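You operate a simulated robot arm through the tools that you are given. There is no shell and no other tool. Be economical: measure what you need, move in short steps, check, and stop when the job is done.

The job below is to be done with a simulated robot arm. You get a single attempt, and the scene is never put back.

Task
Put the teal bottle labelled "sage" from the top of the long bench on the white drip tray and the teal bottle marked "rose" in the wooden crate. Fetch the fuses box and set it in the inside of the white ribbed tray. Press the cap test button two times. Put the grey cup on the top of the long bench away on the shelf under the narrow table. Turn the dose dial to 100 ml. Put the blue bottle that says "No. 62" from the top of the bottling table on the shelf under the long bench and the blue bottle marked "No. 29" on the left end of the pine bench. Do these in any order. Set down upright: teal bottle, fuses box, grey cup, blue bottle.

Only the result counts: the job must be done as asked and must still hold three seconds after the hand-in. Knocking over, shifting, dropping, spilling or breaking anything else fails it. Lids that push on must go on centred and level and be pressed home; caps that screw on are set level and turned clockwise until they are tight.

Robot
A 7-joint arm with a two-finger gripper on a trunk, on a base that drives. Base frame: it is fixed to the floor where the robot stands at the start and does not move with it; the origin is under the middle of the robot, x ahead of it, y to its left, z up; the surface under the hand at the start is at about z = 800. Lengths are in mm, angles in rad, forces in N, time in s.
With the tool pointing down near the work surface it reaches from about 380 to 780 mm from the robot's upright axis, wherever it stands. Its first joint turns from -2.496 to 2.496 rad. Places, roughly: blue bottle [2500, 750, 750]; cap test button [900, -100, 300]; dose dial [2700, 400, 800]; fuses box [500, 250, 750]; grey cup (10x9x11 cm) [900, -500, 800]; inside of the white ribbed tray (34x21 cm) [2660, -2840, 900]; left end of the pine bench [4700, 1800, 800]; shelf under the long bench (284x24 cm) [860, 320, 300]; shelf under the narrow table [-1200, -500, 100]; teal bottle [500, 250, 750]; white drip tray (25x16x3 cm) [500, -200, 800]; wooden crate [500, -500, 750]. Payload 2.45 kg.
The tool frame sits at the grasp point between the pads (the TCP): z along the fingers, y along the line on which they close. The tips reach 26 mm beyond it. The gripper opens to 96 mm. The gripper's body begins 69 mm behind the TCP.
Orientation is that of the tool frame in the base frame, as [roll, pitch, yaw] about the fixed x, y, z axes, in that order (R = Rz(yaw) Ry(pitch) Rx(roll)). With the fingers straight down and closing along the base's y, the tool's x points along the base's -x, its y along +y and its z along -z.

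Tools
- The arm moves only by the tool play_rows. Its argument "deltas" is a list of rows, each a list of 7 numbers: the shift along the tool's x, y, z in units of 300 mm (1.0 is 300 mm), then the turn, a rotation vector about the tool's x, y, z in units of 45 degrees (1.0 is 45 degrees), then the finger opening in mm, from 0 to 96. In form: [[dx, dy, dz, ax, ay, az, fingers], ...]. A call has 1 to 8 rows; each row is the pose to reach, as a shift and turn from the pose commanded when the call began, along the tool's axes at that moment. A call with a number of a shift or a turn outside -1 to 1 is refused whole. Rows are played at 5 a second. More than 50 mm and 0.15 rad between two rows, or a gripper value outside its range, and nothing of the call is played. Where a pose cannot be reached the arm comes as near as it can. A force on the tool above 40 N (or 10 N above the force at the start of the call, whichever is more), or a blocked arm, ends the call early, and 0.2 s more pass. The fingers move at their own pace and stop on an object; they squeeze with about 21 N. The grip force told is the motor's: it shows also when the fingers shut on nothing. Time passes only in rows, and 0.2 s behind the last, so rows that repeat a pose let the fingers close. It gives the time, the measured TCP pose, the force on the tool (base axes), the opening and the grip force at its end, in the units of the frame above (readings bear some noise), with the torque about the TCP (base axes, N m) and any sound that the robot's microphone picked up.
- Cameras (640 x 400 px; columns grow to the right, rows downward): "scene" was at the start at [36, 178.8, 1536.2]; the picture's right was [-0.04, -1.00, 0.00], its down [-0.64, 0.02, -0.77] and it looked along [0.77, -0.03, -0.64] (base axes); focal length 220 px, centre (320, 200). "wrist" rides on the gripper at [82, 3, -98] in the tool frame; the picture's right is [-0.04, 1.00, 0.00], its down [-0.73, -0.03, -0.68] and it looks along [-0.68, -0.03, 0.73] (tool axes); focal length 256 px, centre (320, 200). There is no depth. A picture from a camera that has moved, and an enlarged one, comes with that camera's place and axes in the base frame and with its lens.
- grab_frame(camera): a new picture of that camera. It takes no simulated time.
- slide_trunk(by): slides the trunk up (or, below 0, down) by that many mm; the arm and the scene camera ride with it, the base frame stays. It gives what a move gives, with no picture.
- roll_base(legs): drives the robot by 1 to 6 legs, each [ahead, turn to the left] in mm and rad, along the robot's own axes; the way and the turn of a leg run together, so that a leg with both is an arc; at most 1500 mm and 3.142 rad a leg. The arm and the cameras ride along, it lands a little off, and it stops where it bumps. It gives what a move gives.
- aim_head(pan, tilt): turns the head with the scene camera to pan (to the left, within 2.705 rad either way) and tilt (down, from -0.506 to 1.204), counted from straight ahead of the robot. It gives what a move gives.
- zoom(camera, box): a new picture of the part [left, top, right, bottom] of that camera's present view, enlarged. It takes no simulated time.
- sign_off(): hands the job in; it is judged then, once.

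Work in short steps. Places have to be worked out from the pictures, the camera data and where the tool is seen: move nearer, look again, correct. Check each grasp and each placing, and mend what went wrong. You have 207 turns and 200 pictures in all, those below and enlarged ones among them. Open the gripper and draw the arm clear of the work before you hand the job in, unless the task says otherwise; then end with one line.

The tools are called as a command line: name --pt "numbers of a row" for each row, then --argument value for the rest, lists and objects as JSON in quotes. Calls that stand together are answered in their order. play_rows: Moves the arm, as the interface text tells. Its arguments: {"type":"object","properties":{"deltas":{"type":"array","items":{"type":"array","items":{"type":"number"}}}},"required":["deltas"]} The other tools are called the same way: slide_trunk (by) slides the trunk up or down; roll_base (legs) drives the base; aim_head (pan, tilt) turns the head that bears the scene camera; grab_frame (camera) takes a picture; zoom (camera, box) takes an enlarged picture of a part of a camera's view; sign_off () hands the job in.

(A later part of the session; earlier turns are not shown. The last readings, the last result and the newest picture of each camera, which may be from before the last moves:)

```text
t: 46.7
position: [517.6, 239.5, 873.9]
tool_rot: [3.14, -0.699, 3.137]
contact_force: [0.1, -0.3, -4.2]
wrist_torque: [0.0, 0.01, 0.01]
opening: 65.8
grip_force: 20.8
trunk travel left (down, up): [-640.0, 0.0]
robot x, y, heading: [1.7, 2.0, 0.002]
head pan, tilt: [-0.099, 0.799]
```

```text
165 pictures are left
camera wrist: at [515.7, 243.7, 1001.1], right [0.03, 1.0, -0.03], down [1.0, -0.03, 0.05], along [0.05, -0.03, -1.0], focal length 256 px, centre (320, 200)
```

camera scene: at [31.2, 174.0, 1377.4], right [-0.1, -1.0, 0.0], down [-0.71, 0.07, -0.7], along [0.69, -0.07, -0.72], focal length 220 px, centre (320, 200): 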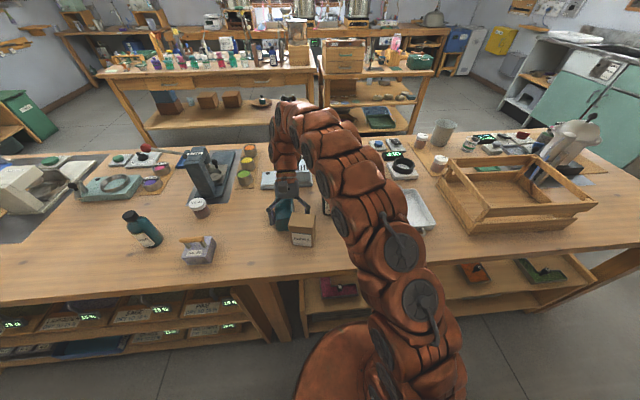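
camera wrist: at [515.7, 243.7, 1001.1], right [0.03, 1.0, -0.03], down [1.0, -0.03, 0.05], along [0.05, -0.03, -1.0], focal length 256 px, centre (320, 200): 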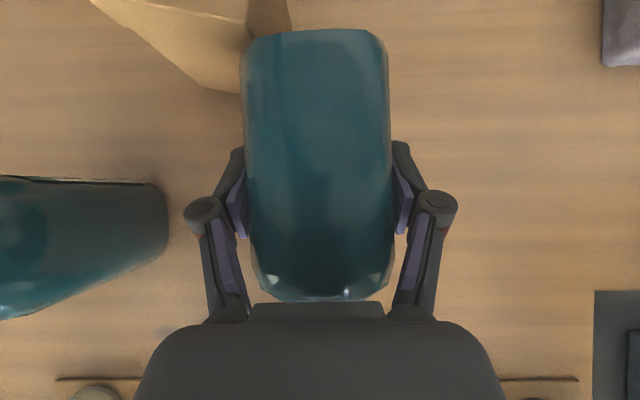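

Held firmly, weight 4.2 N, balanced. I raise it slowly while unwinding the tilt.

play_rows --pt "0.032 0 -0.038 0 -0.05 0 40" --pt "0.064 0 -0.076 0 -0.15 0 40" --pt "0.096 0 -0.114 0 -0.26 0 40" --pt "0.13 0 -0.153 0 -0.38 0 40" --pt "0.162 0 -0.191 0 -0.5 0 40" --pt "0.194 0 -0.229 0 -0.62 0 40" --pt "0.226 0 -0.267 0 -0.74 0 40" --pt "0.258 0 -0.306 0 -0.85 0 40"

```text
t: 48.5
position: [516.9, 241.0, 996.8]
tool_rot: [3.138, -0.028, 3.138]
contact_force: [0.1, -0.3, -3.6]
wrist_torque: [0.01, -0.01, 0.02]
opening: 65.4
grip_force: 20.9
trunk travel left (down, up): [-640.0, 0.0]
robot x, y, heading: [4.9, -0.6, 0.005]
head pan, tilt: [-0.099, 0.799]
```

Still held. I continue rotating toward upright while rising.

play_rows --pt "0 0 -0.04 0 -0.08 0 40" --pt "0 0 -0.08 0 -0.2 0 40" --pt "0 0 -0.12 0 -0.33 0 40" --pt "0 0 -0.16 0 -0.46 0 40" --pt "0 0 -0.2 0 -0.6 0 40" --pt "0 0 -0.24 0 -0.74 0 40" --pt "0 0 -0.27 0 -0.87 0 40" --pt "0 0 -0.3 0 -1.0 0 40"

grab_frame --camera "scene"

grab_frame --camera "wrist"

```text
t: 50.3
position: [520.0, 241.5, 1086.0]
tool_rot: [3.141, 0.755, 3.141]
contact_force: [1.2, 0.2, -3.6]
wrist_torque: [-0.01, 0.01, 0.02]
opening: 65.6
grip_force: 21.0
trunk travel left (down, up): [-640.0, 0.0]
robot x, y, heading: [-2.7, 1.7, 0.001]
head pan, tilt: [-0.099, 0.799]
```

```text
164 pictures are left
camera scene: at [31.6, 174.1, 1592.3], right [-0.1, -0.99, 0.0], down [-0.71, 0.07, -0.7], along [0.69, -0.07, -0.72], focal length 220 px, centre (320, 200)
```

scene: 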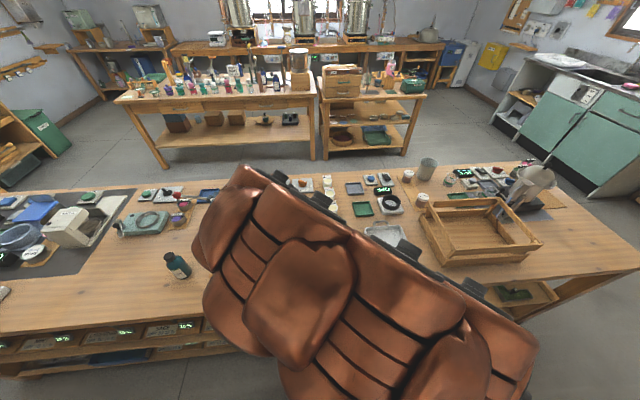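

```text
163 pictures are left
camera wrist: at [390.4, 244.2, 1099.4], right [0.03, 1.0, 0.03], down [0.07, -0.03, 1.0], along [1.0, -0.03, -0.07], focal length 256 px, centre (320, 200)
```

wrist: 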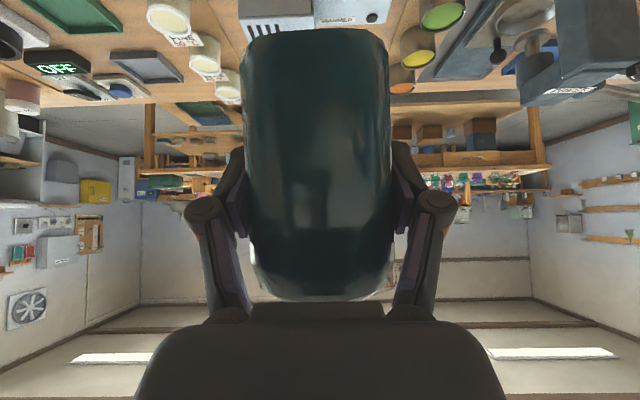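

Bottle nearly upright in the hand. I finish the rotation and carry it slowly toward the crate.

play_rows --pt "0 -0.03 0 0 -0.07 0 40" --pt "0 -0.1 0 0 -0.148 0 40" --pt "0 -0.2 0 0 -0.148 0 40" --pt "0 -0.3 0 0 -0.148 0 40" --pt "0 -0.41 0 0 -0.148 0 40" --pt "0 -0.52 0 0 -0.148 0 40" --pt "0 -0.62 0 0 -0.148 0 40" --pt "0 -0.7 0 0 -0.148 0 40"

play_rows --pt "0 -0.05 0 0 0 0 40" --pt "0 -0.15 0 0 0 0 40" --pt "0 -0.26 0 0 0 0 40" --pt "0 -0.37 0 0 0 0 40" --pt "0 -0.48 0 0 0 0 40" --pt "0 -0.59 0 0 0 0 40" --pt "0 -0.69 0 0 0 0 40" --pt "0 -0.75 0 0 0 0 40"

play_rows --pt "0 -0.05 0 0 0 0 40" --pt "0 -0.15 0 0 0 0 40" --pt "0 -0.26 0 0 0 0 40" --pt "0 -0.37 0 0 0 0 40" --pt "0 -0.48 0 0 0 0 40" --pt "0 -0.59 0 0 0 0 40" --pt "0 -0.69 0 0 0 0 40" --pt "0 -0.75 0 0 0 0 40"

grab_frame --camera "scene"

grab_frame --camera "wrist"

```text
t: 52.1
position: [553.6, 33.3, 1104.9]
tool_rot: [3.14, 0.867, 3.137]
contact_force: [0.3, 0.0, -4.1]
wrist_torque: [-0.01, -0.01, -0.02]
opening: 65.8
grip_force: 21.0
out of reach, approached as far as the arm can: row 4, 5, 6, 7, 8
trunk travel left (down, up): [-640.0, 0.0]
robot x, y, heading: [-0.4, -2.7, -0.0]
head pan, tilt: [-0.099, 0.799]
```

```text
t: 53.9
position: [552.6, -189.2, 1103.2]
tool_rot: [3.14, 0.871, 3.138]
contact_force: [-0.2, 0.8, -4.7]
wrist_torque: [0.03, 0.03, -0.01]
opening: 65.6
grip_force: 20.7
trunk travel left (down, up): [-640.0, 0.0]
robot x, y, heading: [-1.1, -2.5, -0.001]
head pan, tilt: [-0.099, 0.799]
```

```text
t: 55.7
position: [551.5, -416.5, 1103.1]
tool_rot: [3.141, 0.87, 3.14]
contact_force: [-0.6, -0.8, -4.4]
wrist_torque: [-0.01, 0.0, 0.03]
opening: 65.5
grip_force: 21.3
trunk travel left (down, up): [-640.0, 0.0]
robot x, y, heading: [-4.2, -2.1, -0.0]
head pan, tilt: [-0.099, 0.799]
```

```text
162 pictures are left
camera scene: at [31.3, 173.5, 1592.4], right [-0.1, -0.99, 0.0], down [-0.71, 0.07, -0.7], along [0.69, -0.07, -0.72], focal length 220 px, centre (320, 200)
```

scene: 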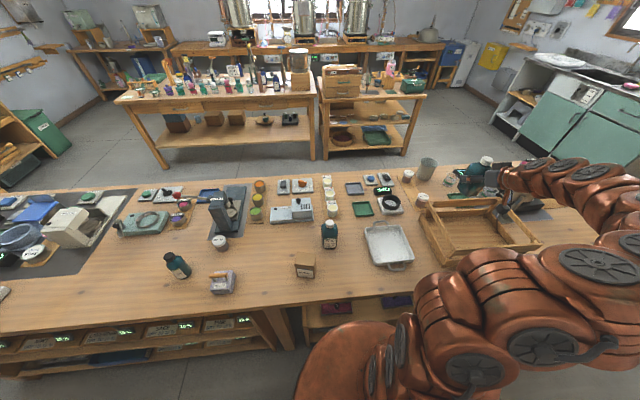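

```text
161 pictures are left
camera wrist: at [422.2, -412.1, 1103.4], right [0.03, 1.0, 0.03], down [-0.05, -0.03, 1.0], along [1.0, -0.03, 0.05], focal length 256 px, centre (320, 200)
```

wrist: 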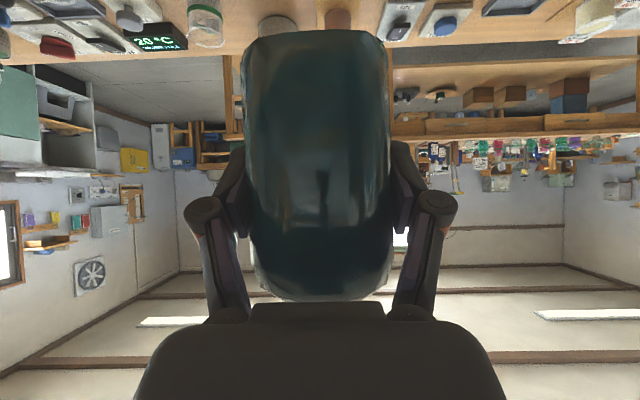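

Still held, above the crate. I zoom to verify the crate's geometry before lowering.

zoom --camera "scene" --box '[400, 140, 560, 280]'

```text
2.86 times, centred on (480, 210) of scene
camera zoom: at [31.3, 173.5, 1592.4], right [-0.1, -0.99, 0.0], down [-0.71, 0.07, -0.7], along [0.69, -0.07, -0.72], focal length 627 px, centre (-137, 171)
```

zoom: 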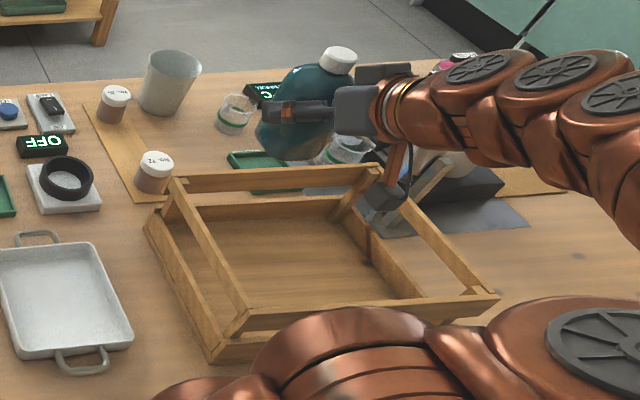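

Crate interior is about x 415–620, y −357..−685. I shift to [578,−440] and lower the bottle to just above the crate floor.

play_rows --pt "-0.028 -0.04 0.033 0 0 0 40" --pt "-0.056 -0.078 0.066 0 0 0 40" --pt "0.028 -0.078 0.137 0 0 0 40" --pt "0.112 -0.078 0.208 0 0 0 40" --pt "0.196 -0.078 0.279 0 0 0 40" --pt "0.28 -0.078 0.35 0 0 0 40" --pt "0.367 -0.078 0.423 0 0 0 40" --pt "0.43 -0.078 0.477 0 0 0 40"

zoom --camera "scene" --box '[400, 140, 560, 280]'

grab_frame --camera "wrist"

```text
t: 57.5
position: [578.1, -439.5, 913.8]
tool_rot: [3.141, 0.868, 3.138]
contact_force: [-3.9, -0.1, -5.8]
wrist_torque: [0.02, -0.04, -0.05]
opening: 65.7
grip_force: 21.3
trunk travel left (down, up): [-640.0, 0.0]
robot x, y, heading: [2.3, 1.1, -0.004]
head pan, tilt: [-0.099, 0.799]
```

```text
2.86 times, centred on (480, 210) of scene
camera zoom: at [31.1, 173.4, 1592.4], right [-0.1, -0.99, 0.0], down [-0.71, 0.07, -0.7], along [0.69, -0.07, -0.72], focal length 627 px, centre (-137, 171)
```

zoom: 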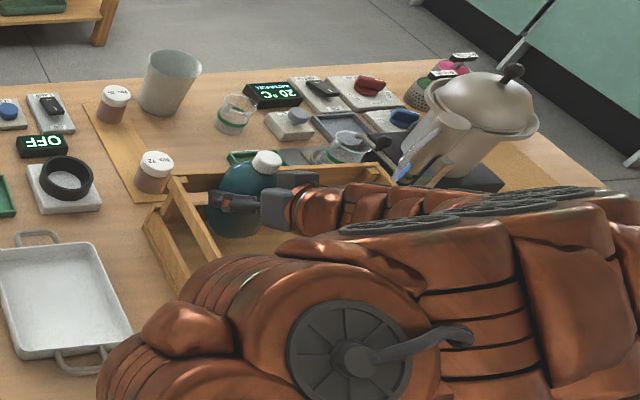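

```text
158 pictures are left
camera wrist: at [448.5, -435.6, 913.1], right [0.03, 1.0, 0.03], down [-0.05, -0.03, 1.0], along [1.0, -0.03, 0.05], focal length 256 px, centre (320, 200)
```

wrist: 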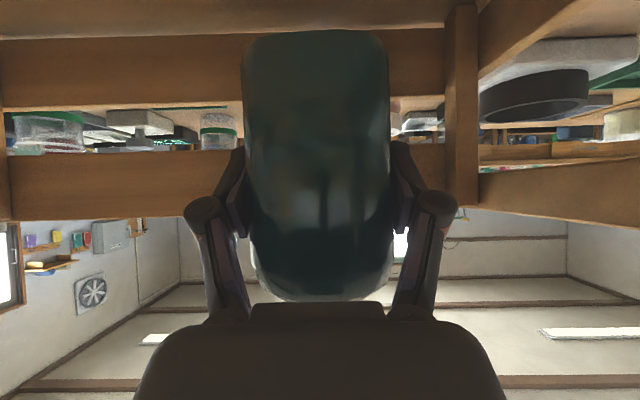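

A −3.9 N x-force hints at touching the back wall. I back off 15 mm in x and read again.

play_rows --pt "0.016 0 -0.019 0 0 0 40" --pt "0.032 0 -0.038 0 0 0 40" --pt "0.032 0 -0.038 0 0 0 40"

```text
t: 58.3
position: [562.3, -439.6, 913.5]
tool_rot: [3.14, 0.87, 3.137]
contact_force: [-0.1, 0.0, -4.9]
wrist_torque: [0.01, -0.01, 0.0]
opening: 65.6
grip_force: 21.0
trunk travel left (down, up): [-640.0, 0.0]
robot x, y, heading: [0.7, -1.4, -0.003]
head pan, tilt: [-0.099, 0.799]
```

Clear now. I lower in small steps to the floor; the call stops on contact.

play_rows --pt "0.0204 0 0.0172 0 0 0 40" --pt "0.038 0 0.032 0 0 0 40" --pt "0.051 0 0.043 0 0 0 40" --pt "0.061 0 0.0516 0 0 0 40"

```text
t: 59.3
position: [564.1, -440.4, 890.1]
tool_rot: [-3.142, 0.869, 3.138]
contact_force: [-0.5, 0.4, -3.9]
wrist_torque: [-0.07, 0.02, 0.0]
opening: 65.5
grip_force: 21.6
trunk travel left (down, up): [-640.0, 0.0]
robot x, y, heading: [-2.2, -3.2, 0.002]
head pan, tilt: [-0.099, 0.799]
```

play_rows --pt "0.0076 0 0.0065 0 0 0 40" --pt "0.0153 0 0.0129 0 0 0 40" --pt "0.023 0 0.0194 0 0 0 40"

grab_frame --camera "wrist"

```text
t: 60.1
position: [562.4, -439.6, 879.7]
tool_rot: [3.141, 0.869, 3.137]
contact_force: [-1.2, 0.0, -4.4]
wrist_torque: [0.01, 0.02, 0.01]
opening: 65.7
grip_force: 20.6
trunk travel left (down, up): [-640.0, 0.0]
robot x, y, heading: [-1.7, 0.5, 0.004]
head pan, tilt: [-0.099, 0.799]
```

```text
157 pictures are left
camera wrist: at [433.7, -435.5, 879.5], right [0.03, 1.0, 0.03], down [-0.05, -0.03, 1.0], along [1.0, -0.03, 0.04], focal length 256 px, centre (320, 200)
```

wrist: 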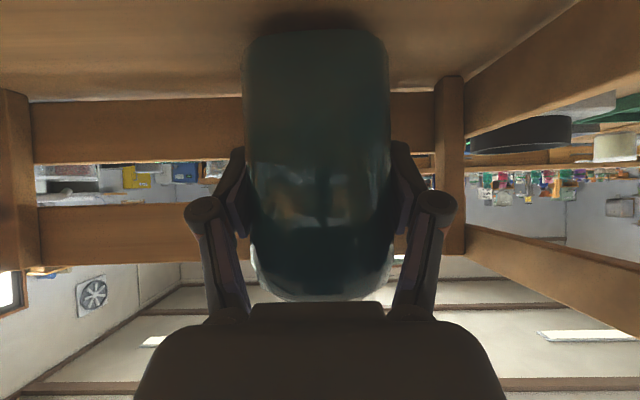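

The picture shows the floor just below the bottle. I continue down in 3 mm steps.

play_rows --pt "0.0076 0 0.0065 0 0 0 40" --pt "0.0153 0 0.0129 0 0 0 40" --pt "0.0204 0 0.0172 0 0 0 40"

```text
t: 60.9
position: [564.8, -439.5, 874.0]
tool_rot: [3.141, 0.87, 3.139]
contact_force: [-0.8, -1.4, -1.7]
wrist_torque: [0.06, 0.0, -0.01]
opening: 65.6
grip_force: 20.9
trunk travel left (down, up): [-640.0, 0.0]
robot x, y, heading: [3.2, 1.8, -0.001]
head pan, tilt: [-0.099, 0.799]
```

Weight is being taken. 3 mm more, then open slowly.

play_rows --pt "0.0076 0 0.0065 0 0 0 40" --pt "0.0076 0 0.0065 0 0 0 40"

play_rows --pt "0 0 0 0 0 0 66" --pt "0 0 0 0 0 0 72" --pt "0 0 0 0 0 0 80" --pt "0 0 0 0 0 0 90"

grab_frame --camera "wrist"

```text
t: 61.5
position: [563.0, -439.0, 870.7]
tool_rot: [-3.141, 0.871, 3.138]
contact_force: [4.2, -4.3, 11.9]
wrist_torque: [-0.13, -0.18, 0.03]
opening: 65.7
grip_force: 21.5
trunk travel left (down, up): [-640.0, 0.0]
robot x, y, heading: [-0.7, 3.1, 0.002]
head pan, tilt: [-0.099, 0.799]
```

```text
t: 62.5
position: [564.4, -440.0, 869.8]
tool_rot: [-3.141, 0.871, 3.138]
contact_force: [0.5, 0.5, 0.3]
wrist_torque: [0.05, 0.01, -0.04]
opening: 90.2
grip_force: 0.0
trunk travel left (down, up): [-640.0, 0.0]
robot x, y, heading: [-0.5, -0.3, -0.001]
head pan, tilt: [-0.099, 0.799]
```

```text
156 pictures are left
camera wrist: at [433.7, -435.2, 869.0], right [0.03, 1.0, 0.03], down [-0.05, -0.03, 1.0], along [1.0, -0.03, 0.05], focal length 256 px, centre (320, 200)
```

wrist: 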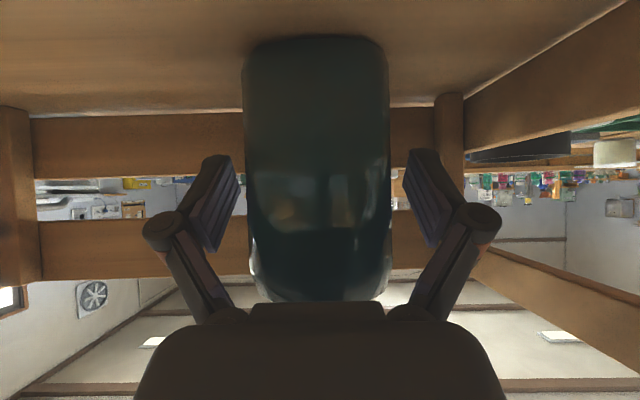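

Released and standing. I withdraw straight up.

play_rows --pt "-0.05 0 -0.043 0 0 0 96" --pt "-0.15 0 -0.129 0 0 0 96" --pt "-0.26 0 -0.22 0 0 0 96" --pt "-0.38 0 -0.32 0 0 0 96" --pt "-0.5 0 -0.42 0 0 0 96" --pt "-0.611 0 -0.516 0 0 0 96"

zoom --camera "scene" --box '[260, 140, 560, 328]'

```text
t: 63.9
position: [562.9, -440.4, 1108.5]
tool_rot: [3.14, 0.868, 3.136]
contact_force: [0.0, -0.4, 0.3]
wrist_torque: [0.01, 0.03, 0.02]
opening: 95.9
grip_force: 0.1
trunk travel left (down, up): [-640.0, 0.0]
robot x, y, heading: [-0.2, 1.7, -0.0]
head pan, tilt: [-0.099, 0.799]
```

```text
2.13 times, centred on (410, 234) of scene
camera zoom: at [31.3, 173.4, 1592.4], right [-0.1, -0.99, 0.0], down [-0.71, 0.07, -0.7], along [0.69, -0.07, -0.72], focal length 467 px, centre (128, 128)
```

zoom: 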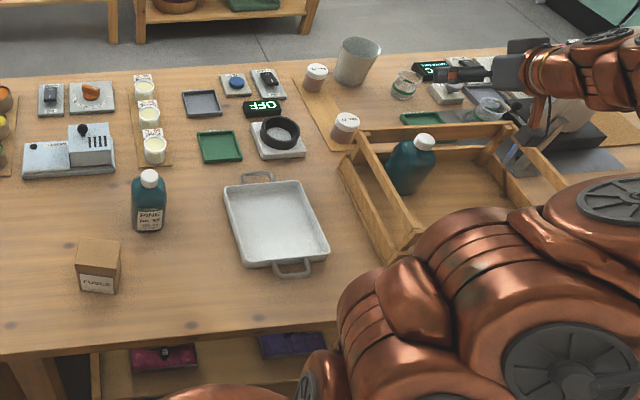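

Rose is upright in the crate. Next, Sage: it's too far left, so I bring the arm in close and shift the base left.

play_rows --pt "0.02 0.11 -0.06 0 0.05 0 96" --pt "0.04 0.22 -0.12 0 0.1 0 96" --pt "0.06 0.33 -0.18 0 0.15 0 96" --pt "0.08 0.44 -0.24 0 0.2 0 96" --pt "0.1 0.55 -0.3 0 0.25 0 96" --pt "0.12 0.66 -0.36 0 0.3 0 96" --pt "0.152 0.77 -0.438 0 0.34 0 96"

play_rows --pt "0 0.15 0 0 0 0 96" --pt "0 0.3 0 0 0 0 96" --pt "0 0.45 0 0 0 0 96" --pt "0 0.6 0 0 0 0 96" --pt "0 0.7 0 0 0 0 96"

roll_base --legs '[[0, 1.571], [200, 0], [0, -1.571]]'

aim_head --pan 0.2 --tilt 0.85

grab_frame --camera "scene"

grab_frame --camera "wrist"

```text
t: 65.5
position: [434.3, -206.4, 1159.3]
tool_rot: [3.14, 0.603, 3.138]
contact_force: [0.6, -0.3, 0.3]
wrist_torque: [0.05, -0.01, 0.03]
opening: 95.8
grip_force: 0.1
trunk travel left (down, up): [-640.0, 0.0]
robot x, y, heading: [3.7, 1.6, -0.002]
head pan, tilt: [-0.099, 0.799]
```

```text
t: 66.7
position: [435.2, 2.3, 1159.0]
tool_rot: [3.139, 0.605, 3.14]
contact_force: [0.4, 0.0, 0.0]
wrist_torque: [0.01, 0.0, 0.0]
opening: 96.2
grip_force: 0.1
trunk travel left (down, up): [-640.0, 0.0]
robot x, y, heading: [-1.1, 1.5, -0.003]
head pan, tilt: [-0.099, 0.799]
```

```text
t: 76.0
position: [437.0, 198.3, 1159.1]
tool_rot: [-3.141, 0.603, 3.132]
contact_force: [0.3, -0.3, -0.7]
wrist_torque: [-0.02, -0.01, 0.02]
opening: 96.1
grip_force: 0.1
trunk travel left (down, up): [-640.0, 0.0]
robot x, y, heading: [2.0, 199.0, -0.01]
head pan, tilt: [-0.099, 0.799]
```

```text
t: 76.8
position: [437.2, 198.4, 1159.5]
tool_rot: [-3.141, 0.604, 3.13]
contact_force: [-0.1, -0.6, 0.2]
wrist_torque: [0.0, 0.03, -0.02]
opening: 95.8
grip_force: 0.2
trunk travel left (down, up): [-640.0, 0.0]
robot x, y, heading: [1.8, 197.5, -0.007]
head pan, tilt: [0.201, 0.85]
```

```text
154 pictures are left
camera scene: at [31.2, 396.4, 1588.4], right [0.19, -0.98, 0.0], down [-0.74, -0.14, -0.66], along [0.65, 0.13, -0.75], focal length 220 px, centre (320, 200)
```

scene: 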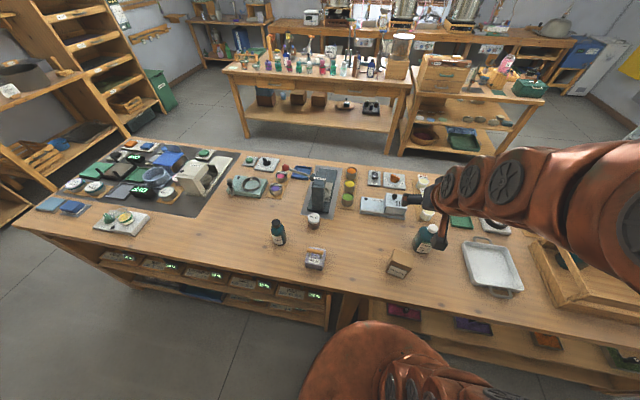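

```text
153 pictures are left
camera wrist: at [312.1, 202.9, 1192.3], right [0.04, 1.0, 0.02], down [0.22, -0.03, 0.98], along [0.97, -0.04, -0.22], focal length 256 px, centre (320, 200)
```

wrist: 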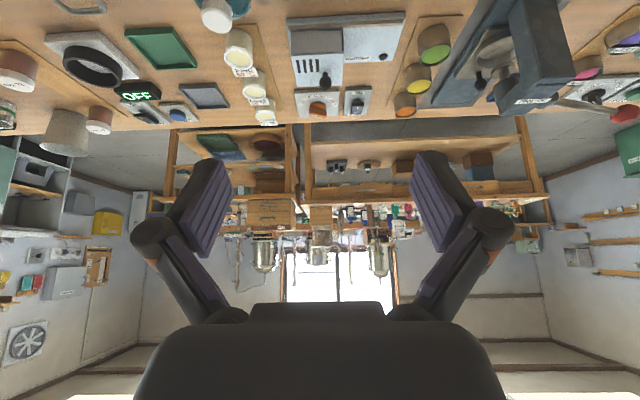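

The base is now at y≈198. I zoom on Sage for position and orientation.

zoom --camera "scene" --box '[230, 190, 350, 280]'

zoom --camera "scene" --box '[360, 190, 540, 310]'

```text
4.44 times, centred on (290, 235) of scene
camera zoom: at [31.2, 396.4, 1588.4], right [0.19, -0.98, 0.0], down [-0.74, -0.14, -0.66], along [0.65, 0.13, -0.75], focal length 975 px, centre (453, 44)
```

zoom: 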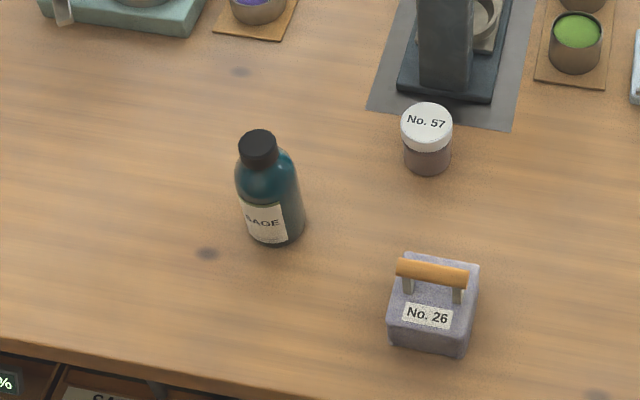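

```text
3.33 times, centred on (450, 250) of scene
camera zoom: at [31.2, 396.4, 1588.4], right [0.19, -0.98, 0.0], down [-0.74, -0.14, -0.66], along [0.65, 0.13, -0.75], focal length 732 px, centre (-113, 33)
```

zoom: 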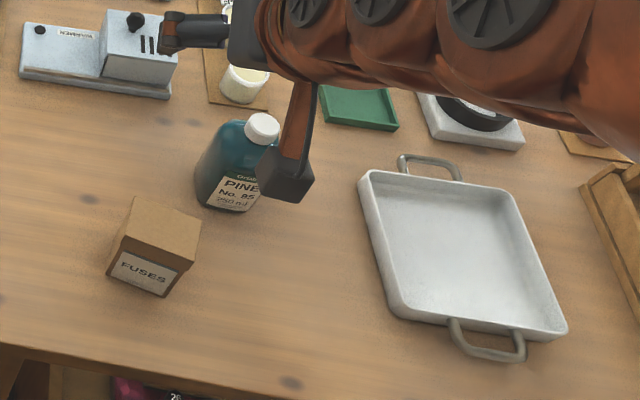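

Sage is round, about 54 mm, centred near [467,652], cap top about z=930. I move the hand above it, leaning 40° forward.

play_rows --pt "0 0.15 0 0 0 0 96" --pt "0 0.3 0 0 0 0 96" --pt "0 0.45 0 0 0 0 96" --pt "0 0.6 0 0 0 0 96" --pt "0 0.75 0 0 0 0 96" --pt "0 0.8 0 0 0 0 96"

play_rows --pt "0.005 0.14 0.04 0 -0.03 0 96" --pt "0.01 0.28 0.08 0 -0.06 0 96" --pt "0.015 0.42 0.12 0 -0.09 0 96" --pt "0.02 0.56 0.17 0 -0.122 0 96" --pt "0.027 0.7 0.22 0 -0.122 0 96"

grab_frame --camera "wrist"

grab_frame --camera "scene"

```text
t: 78.2
position: [438.7, 438.8, 1159.0]
tool_rot: [3.141, 0.603, 3.131]
contact_force: [-0.6, 1.2, 0.2]
wrist_torque: [0.01, 0.0, 0.01]
opening: 96.1
grip_force: 0.0
trunk travel left (down, up): [-640.0, 0.0]
robot x, y, heading: [3.0, 197.1, -0.009]
head pan, tilt: [0.201, 0.85]
```

```text
t: 79.3
position: [471.0, 648.6, 1100.0]
tool_rot: [-3.141, 0.698, 3.132]
contact_force: [-0.9, -0.3, 0.2]
wrist_torque: [0.0, -0.03, 0.02]
opening: 95.9
grip_force: 0.1
trunk travel left (down, up): [-640.0, 0.0]
robot x, y, heading: [0.2, 199.7, -0.007]
head pan, tilt: [0.201, 0.85]
```

```text
150 pictures are left
camera wrist: at [343.3, 653.3, 1121.5], right [0.04, 1.0, 0.02], down [0.12, -0.03, 0.99], along [0.99, -0.04, -0.13], focal length 256 px, centre (320, 200)
```

wrist: 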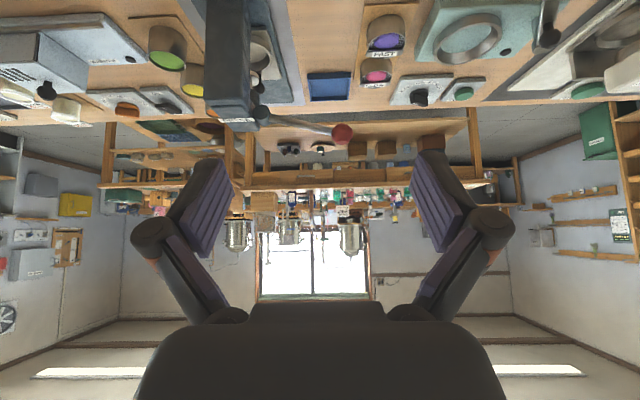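

```text
149 pictures are left
camera scene: at [30.7, 396.6, 1588.3], right [0.19, -0.98, 0.0], down [-0.74, -0.14, -0.66], along [0.65, 0.13, -0.75], focal length 220 px, centre (320, 200)
```

scene: 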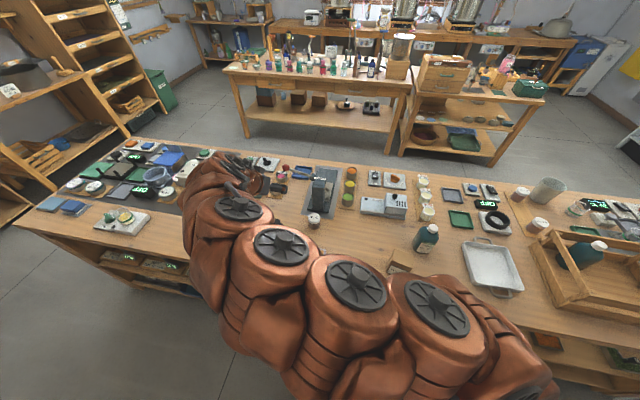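

I descend to z≈950, so that the cap comes into the wrist view.

play_rows --pt "0.1 0.01 0.12 0 0 0 96" --pt "0.2 0.01 0.24 0 0 0 96" --pt "0.28 0.01 0.334 0 0 0 96" --pt "0.32 0.01 0.383 0 0 0 96"

grab_frame --camera "wrist"

```text
t: 80.3
position: [473.4, 651.4, 950.9]
tool_rot: [-3.141, 0.701, 3.131]
contact_force: [0.3, 0.0, 0.4]
wrist_torque: [0.02, 0.02, 0.03]
opening: 95.9
grip_force: 0.1
trunk travel left (down, up): [-640.0, 0.0]
robot x, y, heading: [-0.2, 202.5, -0.009]
head pan, tilt: [0.201, 0.85]
```

```text
148 pictures are left
camera wrist: at [345.3, 656.6, 972.3], right [0.04, 1.0, 0.03], down [0.12, -0.03, 0.99], along [0.99, -0.04, -0.12], focal length 256 px, centre (320, 200)
```

wrist: 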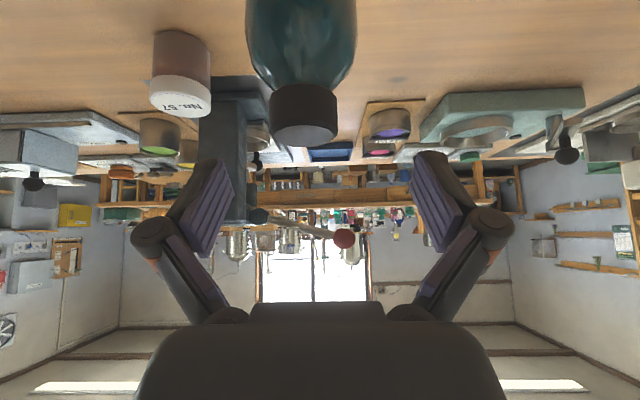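

Cap appears about 11 mm right of the hand's middle. I correct y to ≈640 and x to ≈466, descend to z≈848 and close.

play_rows --pt "0.018 -0.037 -0.015 0 0 0 96" --pt "0.098 -0.037 0.08 0 0 0 96" --pt "0.178 -0.037 0.175 0 0 0 96" --pt "0.239 -0.037 0.248 0 0 0 96" --pt "0.239 -0.037 0.248 0 0 0 70" --pt "0.239 -0.037 0.248 0 0 0 40" --pt "0.239 -0.037 0.248 0 0 0 35" --pt "0.239 -0.037 0.248 0 0 0 35"

grab_frame --camera "wrist"

```text
t: 82.2
position: [466.6, 638.8, 847.4]
tool_rot: [-3.141, 0.697, 3.132]
contact_force: [-1.1, 0.5, 1.2]
wrist_torque: [-0.04, 0.05, -0.03]
opening: 52.9
grip_force: 20.8
trunk travel left (down, up): [-640.0, 0.0]
robot x, y, heading: [-1.2, 199.4, -0.007]
head pan, tilt: [0.201, 0.85]
```

```text
147 pictures are left
camera wrist: at [338.3, 644.6, 868.7], right [0.04, 1.0, 0.03], down [0.12, -0.03, 0.99], along [0.99, -0.04, -0.13], focal length 256 px, centre (320, 200)
```

wrist: 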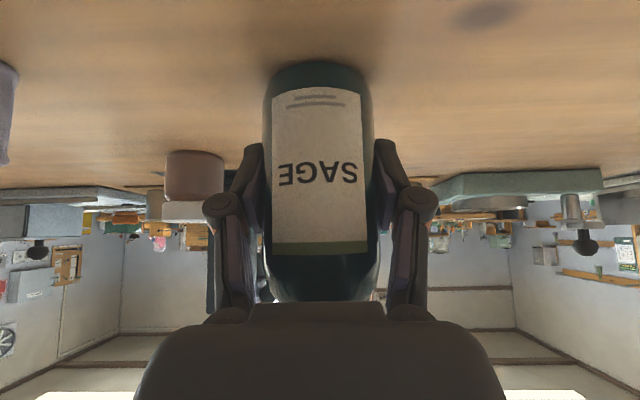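

SAGE confirmed and gripped (52.9 mm). I lift slowly.

play_rows --pt "-0.02 0 -0.023 0 0 0 30" --pt "-0.06 0 -0.07 0 0 0 30" --pt "-0.11 0 -0.13 0 0 0 30" --pt "-0.17 0 -0.2 0 0 0 30" --pt "-0.23 0 -0.27 0 0 0 30" --pt "-0.29 0 -0.345 0 0 0 30" --pt "-0.35 0 -0.417 0 0 0 30" --pt "-0.392 0 -0.467 0 0 0 30"

grab_frame --camera "wrist"

```text
t: 84.0
position: [466.8, 638.8, 1029.8]
tool_rot: [-3.141, 0.699, 3.131]
contact_force: [0.0, -0.5, -3.7]
wrist_torque: [0.02, 0.01, 0.02]
opening: 52.9
grip_force: 20.9
trunk travel left (down, up): [-640.0, 0.0]
robot x, y, heading: [6.1, 200.0, -0.014]
head pan, tilt: [0.201, 0.85]
```

```text
146 pictures are left
camera wrist: at [338.6, 645.1, 1051.9], right [0.04, 1.0, 0.03], down [0.12, -0.03, 0.99], along [0.99, -0.04, -0.13], focal length 256 px, centre (320, 200)
```

wrist: 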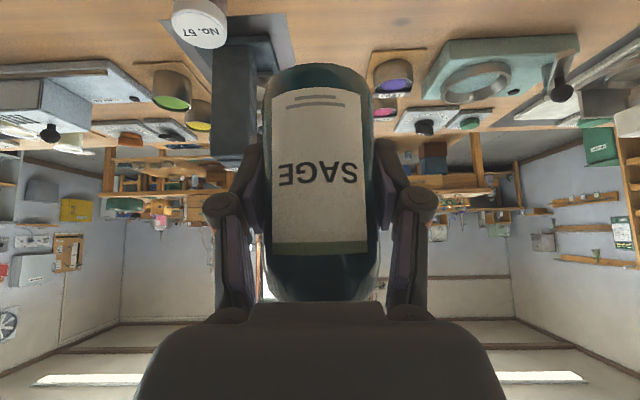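

Held. Carrying slowly to the drip tray.

play_rows --pt "0 -0.04 0 0 0 0 30" --pt "0 -0.13 0 0 0 0 30" --pt "0 -0.25 0 0 0 0 30" --pt "0 -0.37 0 0 0 0 30" --pt "0 -0.49 0 0 0 0 30" --pt "0 -0.61 0 0 0 0 30" --pt "0 -0.73 0 0 0 0 30" --pt "0 -0.84 0 0 0 0 30"

play_rows --pt "0 -0.1 0 0 0 0 30" --pt "0 -0.22 0 0 0 0 30" --pt "0 -0.34 0 0 0 0 30" --pt "0 -0.46 0 0 0 0 30" --pt "0 -0.58 0 0 0 0 30" --pt "0 -0.7 0 0 0 0 30" --pt "0 -0.82 0 0 0 0 30" --pt "0 -0.93 0 0 0 0 30"

play_rows --pt "-0.012 -0.12 0.01 0 0 0 30" --pt "-0.024 -0.24 0.02 0 0 0 30" --pt "-0.04 -0.36 0.035 0 0 0 30" --pt "-0.055 -0.48 0.047 0 0 0 30" --pt "-0.07 -0.6 0.06 0 0 0 30" --pt "-0.085 -0.71 0.072 0 0 0 30" --pt "-0.1 -0.8 0.084 0 0 0 30" --pt "-0.1 -0.85 0.084 0 0 0 30"

aim_head --pan -0.25 --tilt 0.85

grab_frame --camera "scene"

grab_frame --camera "wrist"

```text
t: 85.8
position: [463.3, 408.5, 1028.9]
tool_rot: [-3.141, 0.698, 3.132]
contact_force: [-0.1, -0.4, -3.3]
wrist_torque: [0.03, 0.02, 0.04]
opening: 52.7
grip_force: 20.3
out of reach, approached as far as the arm can: row 8
trunk travel left (down, up): [-640.0, 0.0]
robot x, y, heading: [1.6, 200.3, -0.009]
head pan, tilt: [0.201, 0.85]
```

```text
t: 87.5
position: [516.1, 113.3, 1058.7]
tool_rot: [3.139, 0.694, 3.128]
contact_force: [-0.3, 0.1, -3.2]
wrist_torque: [-0.04, -0.02, -0.01]
opening: 52.9
grip_force: 21.0
out of reach, approached as far as the arm can: row 1, 2, 3, 4, 5, 6, 7, 8
trunk travel left (down, up): [-640.0, 0.0]
robot x, y, heading: [-1.7, 196.3, -0.011]
head pan, tilt: [0.201, 0.85]
```

```text
t: 89.3
position: [552.3, -141.2, 1058.3]
tool_rot: [3.141, 0.697, 3.132]
contact_force: [-0.7, -0.1, -3.2]
wrist_torque: [0.01, -0.03, 0.02]
opening: 53.0
grip_force: 20.8
trunk travel left (down, up): [-640.0, 0.0]
robot x, y, heading: [-1.3, 197.3, -0.011]
head pan, tilt: [0.201, 0.85]
```

```text
t: 90.2
position: [552.0, -141.1, 1058.2]
tool_rot: [-3.141, 0.696, 3.131]
contact_force: [0.5, -0.2, -2.6]
wrist_torque: [0.0, 0.01, -0.02]
opening: 52.8
grip_force: 21.1
trunk travel left (down, up): [-640.0, 0.0]
robot x, y, heading: [2.1, 198.6, -0.009]
head pan, tilt: [-0.25, 0.85]
```

```text
145 pictures are left
camera scene: at [30.3, 361.3, 1588.4], right [-0.25, -0.97, 0.0], down [-0.73, 0.19, -0.66], along [0.64, -0.17, -0.75], focal length 220 px, centre (320, 200)
```

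scene: 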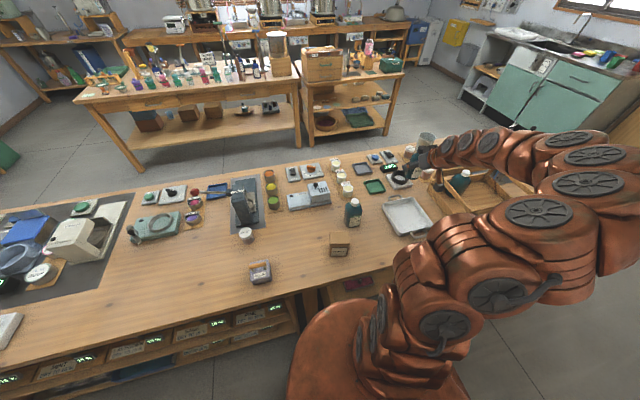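

```text
144 pictures are left
camera wrist: at [424.4, -135.2, 1080.4], right [0.04, 1.0, 0.03], down [0.12, -0.03, 0.99], along [0.99, -0.04, -0.13], focal length 256 px, centre (320, 200)
```

wrist: 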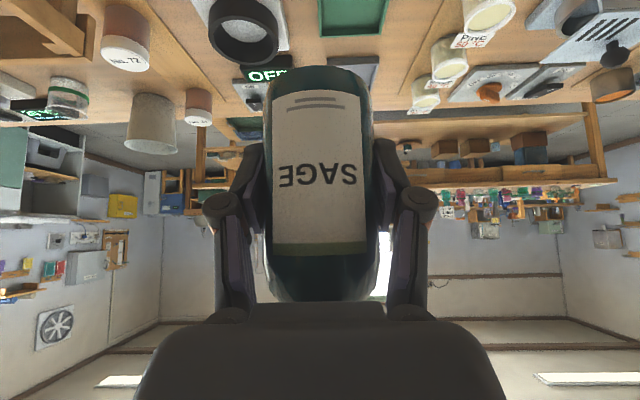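

Still held, at [552,−141]. I zoom to pin down the tray.

zoom --camera "scene" --box '[340, 160, 460, 250]'

```text
4.44 times, centred on (400, 205) of scene
camera zoom: at [30.3, 361.3, 1588.4], right [-0.25, -0.97, 0.0], down [-0.73, 0.19, -0.66], along [0.64, -0.17, -0.75], focal length 975 px, centre (-36, 178)
```

zoom: 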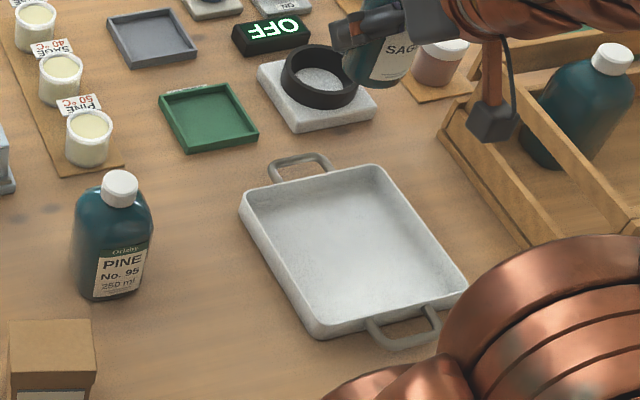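

Tray centre is [500,−156]. I position over it and lower to about 20 mm above.

play_rows --pt "0.066 -0.025 -0.055 0 0 0 30" --pt "0.1325 -0.047 -0.111 0 0 0 30" --pt "0.2 -0.047 -0.031 0 0 0 30" --pt "0.267 -0.047 0.049 0 0 0 30" --pt "0.334 -0.047 0.129 0 0 0 30" --pt "0.401 -0.047 0.209 0 0 0 30" --pt "0.468 -0.047 0.289 0 0 0 30" --pt "0.5355 -0.047 0.369 0 0 0 30"

grab_frame --camera "wrist"

zoom --camera "scene" --box '[340, 160, 460, 250]'

```text
t: 92.0
position: [500.9, -155.3, 872.8]
tool_rot: [-3.141, 0.699, 3.129]
contact_force: [0.2, -0.2, -2.7]
wrist_torque: [0.02, 0.01, -0.01]
opening: 53.1
grip_force: 21.2
trunk travel left (down, up): [-640.0, 0.0]
robot x, y, heading: [2.6, 203.1, -0.007]
head pan, tilt: [-0.25, 0.85]
```

```text
142 pictures are left
camera wrist: at [372.6, -150.4, 892.6], right [0.04, 1.0, 0.03], down [0.12, -0.03, 0.99], along [0.99, -0.04, -0.12], focal length 256 px, centre (320, 200)
```

wrist: 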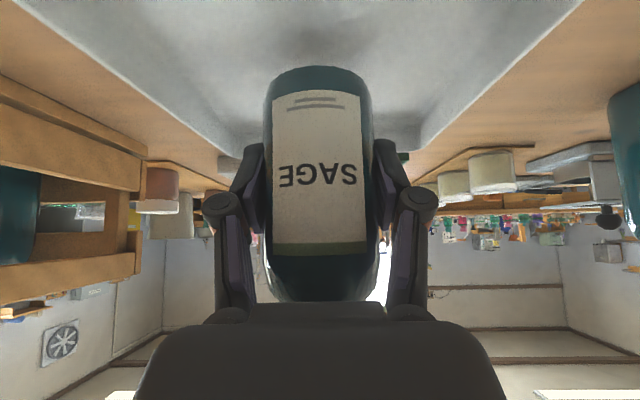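

```text
4.44 times, centred on (400, 205) of scene
camera zoom: at [30.0, 361.2, 1588.4], right [-0.25, -0.97, 0.0], down [-0.73, 0.19, -0.66], along [0.64, -0.17, -0.75], focal length 975 px, centre (-36, 178)
```

zoom: 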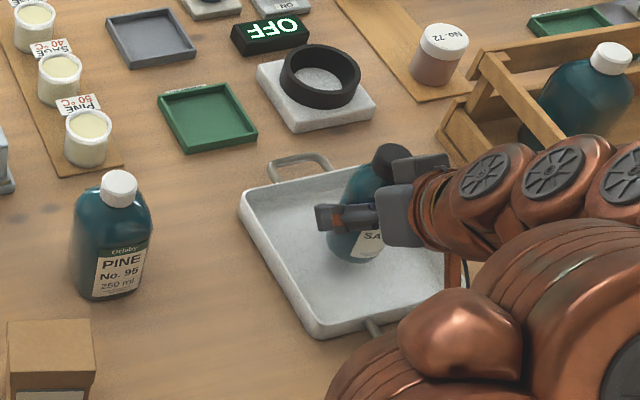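

Well over the tray's middle. I lower in small steps until it takes the weight.

play_rows --pt "0.0128 0 0.0153 0 0 0 30" --pt "0.0257 0 0.0306 0 0 0 30" --pt "0.0343 0 0.0409 0 0 0 30"

play_rows --pt "0.0064 0 0.0077 0 0 0 30" --pt "0.0107 0 0.0128 0 0 0 30"

```text
t: 92.8
position: [500.8, -154.9, 855.3]
tool_rot: [-3.141, 0.7, 3.131]
contact_force: [0.6, -0.2, -1.9]
wrist_torque: [0.01, 0.01, -0.03]
opening: 52.6
grip_force: 20.8
trunk travel left (down, up): [-640.0, 0.0]
robot x, y, heading: [1.8, 200.5, -0.005]
head pan, tilt: [-0.25, 0.85]
```

```text
t: 93.5
position: [499.6, -155.2, 851.2]
tool_rot: [-3.141, 0.699, 3.131]
contact_force: [1.1, -0.1, 7.7]
wrist_torque: [-0.03, 0.12, -0.01]
opening: 53.0
grip_force: 20.8
trunk travel left (down, up): [-640.0, 0.0]
robot x, y, heading: [1.4, 200.7, -0.008]
head pan, tilt: [-0.25, 0.85]
```

Seated on the tray. I open and withdraw upward.

play_rows --pt "0 0 0 0 0 0 56" --pt "0 0 0 0 0 0 65" --pt "0 0 0 0 0 0 85" --pt "0 0 0 0 0 0 96" --pt "-0.05 0 -0.06 0 0 0 96" --pt "-0.14 0 -0.17 0 0 0 96" --pt "-0.24 0 -0.285 0 0 0 96" --pt "-0.34 0 -0.4 0 0 0 96"

grab_frame --camera "wrist"

zoom --camera "scene" --box '[300, 140, 480, 275]'

```text
t: 95.2
position: [502.0, -152.5, 1007.2]
tool_rot: [3.14, 0.698, 3.131]
contact_force: [0.0, 0.5, 0.0]
wrist_torque: [0.01, -0.01, 0.01]
opening: 95.9
grip_force: 0.1
trunk travel left (down, up): [-640.0, 0.0]
robot x, y, heading: [7.4, 199.8, -0.011]
head pan, tilt: [-0.25, 0.85]
```

```text
140 pictures are left
camera wrist: at [373.9, -148.7, 1029.0], right [0.04, 1.0, 0.03], down [0.13, -0.03, 0.99], along [0.99, -0.04, -0.13], focal length 256 px, centre (320, 200)
```

wrist: 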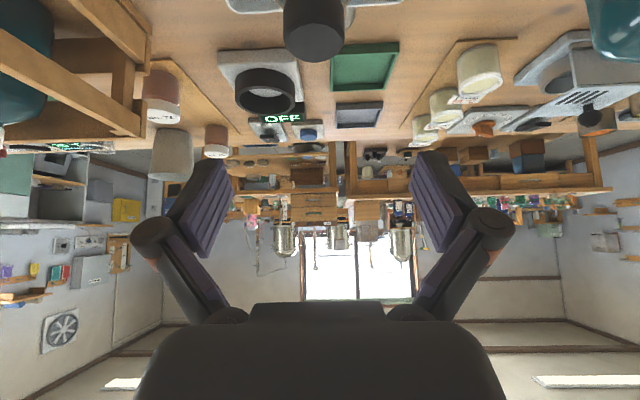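

```text
2.96 times, centred on (390, 208) of scene
camera zoom: at [30.2, 361.1, 1588.4], right [-0.25, -0.97, 0.0], down [-0.73, 0.19, -0.66], along [0.64, -0.17, -0.75], focal length 650 px, centre (113, 178)
```

zoom: 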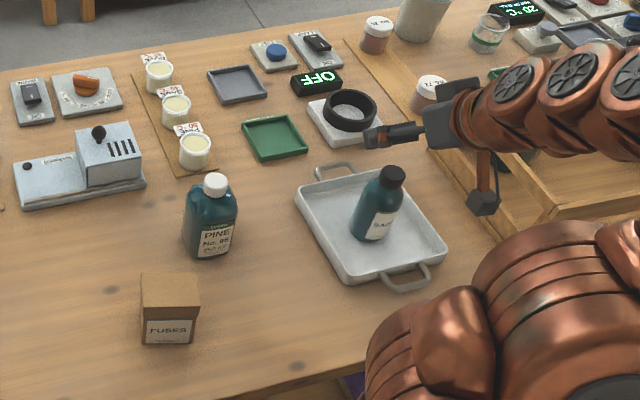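

Sage is done. Next the fuses box: return the hand to vertical and go above it for a close look.

play_rows --pt "0.02 0.05 -0.06 0 0.13 0 96" --pt "0.04 0.12 -0.12 0 0.26 0 96" --pt "0.06 0.19 -0.18 0 0.39 0 96" --pt "0.08 0.26 -0.24 0 0.52 0 96" --pt "0.1 0.33 -0.3 0 0.65 0 96" --pt "0.12 0.4 -0.36 0 0.78 0 96" --pt "0.126 0.47 -0.367 0 0.889 0 96"

play_rows --pt "0 0.15 0 0 0 0 96" --pt "0 0.3 0 0 0 0 96" --pt "0 0.45 0 0 0 0 96" --pt "0 0.6 0 0 0 0 96" --pt "0 0.65 0 0 0 0 96"

grab_frame --camera "wrist"

```text
t: 96.8
position: [401.4, -12.2, 1066.3]
tool_rot: [3.142, -0.003, 3.132]
contact_force: [-0.3, -0.1, -0.5]
wrist_torque: [0.01, -0.03, -0.02]
opening: 95.7
grip_force: 0.0
trunk travel left (down, up): [-640.0, 0.0]
robot x, y, heading: [1.9, 201.8, -0.01]
head pan, tilt: [-0.25, 0.85]
```

```text
t: 98.0
position: [405.3, 183.2, 1067.3]
tool_rot: [3.141, 0.001, 3.132]
contact_force: [0.2, -0.6, 0.7]
wrist_torque: [0.0, 0.0, 0.02]
opening: 95.9
grip_force: 0.1
trunk travel left (down, up): [-640.0, 0.0]
robot x, y, heading: [2.6, 201.3, -0.011]
head pan, tilt: [-0.25, 0.85]
```

```text
138 pictures are left
camera wrist: at [321.5, 187.9, 1164.3], right [0.05, 1.0, 0.0], down [0.73, -0.04, 0.68], along [0.68, -0.03, -0.73], focal length 256 px, centre (320, 200)
```

wrist: 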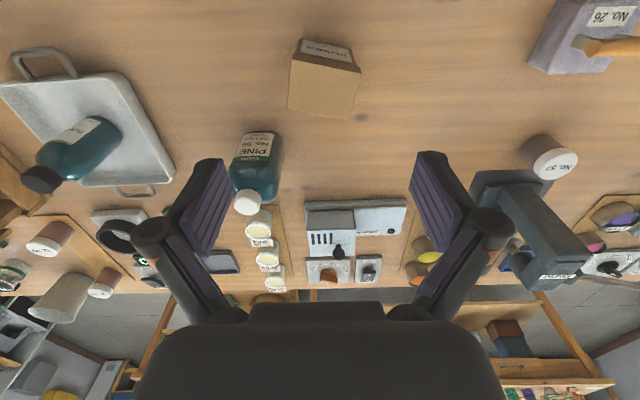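

Box top is about [424,188], ~71×51 mm, turned 11.5°. I turn the hand to match and descend over it.

play_rows --pt "-0.03 0.008 0.1 0 0 0.128 96" --pt "-0.062 0.016 0.2 0 0 0.256 96" --pt "-0.062 0.016 0.35 0 0 0.256 96" --pt "-0.062 0.016 0.44 0 0 0.256 96"

grab_frame --camera "wrist"

```text
t: 99.0
position: [424.3, 188.5, 934.4]
tool_rot: [-3.142, 0.0, 2.93]
contact_force: [-0.1, 0.0, 1.0]
wrist_torque: [0.0, -0.02, -0.01]
opening: 96.1
grip_force: 0.1
trunk travel left (down, up): [-640.0, 0.0]
robot x, y, heading: [-0.1, 196.0, -0.008]
head pan, tilt: [-0.25, 0.85]
```

```text
137 pictures are left
camera wrist: at [342.5, 208.7, 1031.4], right [0.25, 0.97, 0.0], down [0.71, -0.18, 0.68], along [0.66, -0.17, -0.73], focal length 256 px, centre (320, 200)
```

wrist: 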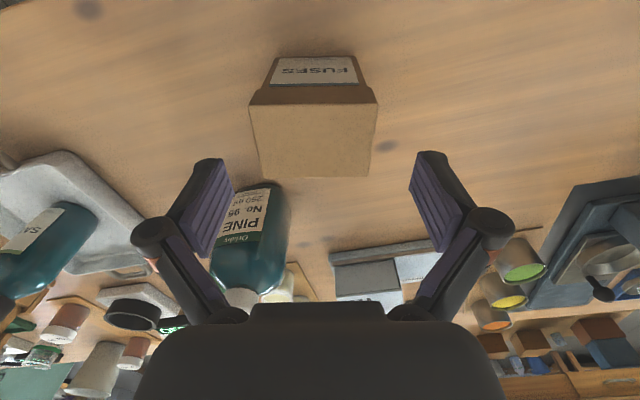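

Aligned within 4 mm. Correct, descend to z≈845 and close.

play_rows --pt "0 -0.012 0.1 0 0 0 96" --pt "0 -0.012 0.2 0 0 0 96" --pt "0 -0.012 0.295 0 0 0 96" --pt "0 -0.012 0.295 0 0 0 70" --pt "0 -0.012 0.295 0 0 0 50" --pt "0 -0.012 0.295 0 0 0 50" --pt "0 -0.012 0.295 0 0 0 50"

grab_frame --camera "wrist"

```text
t: 100.7
position: [423.6, 184.8, 848.0]
tool_rot: [3.14, 0.004, 2.93]
contact_force: [5.6, -2.3, 35.4]
wrist_torque: [-0.01, 0.08, -0.13]
opening: 89.7
grip_force: 20.7
trunk travel left (down, up): [-640.0, 0.0]
robot x, y, heading: [1.5, 200.0, -0.007]
head pan, tilt: [-0.25, 0.85]
```

```text
136 pictures are left
camera wrist: at [342.5, 205.2, 944.3], right [0.25, 0.97, 0.0], down [0.71, -0.18, 0.68], along [0.66, -0.17, -0.73], focal length 256 px, centre (320, 200)
```

wrist: 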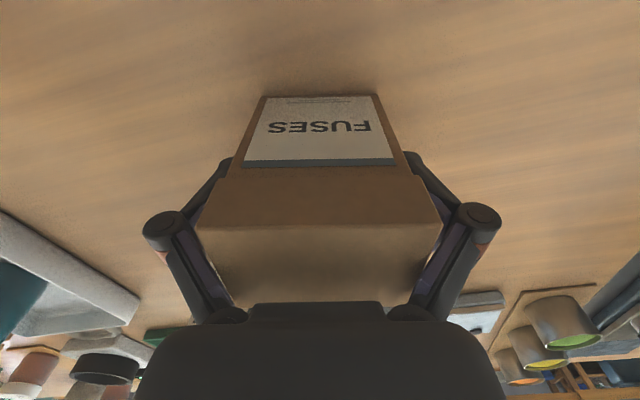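

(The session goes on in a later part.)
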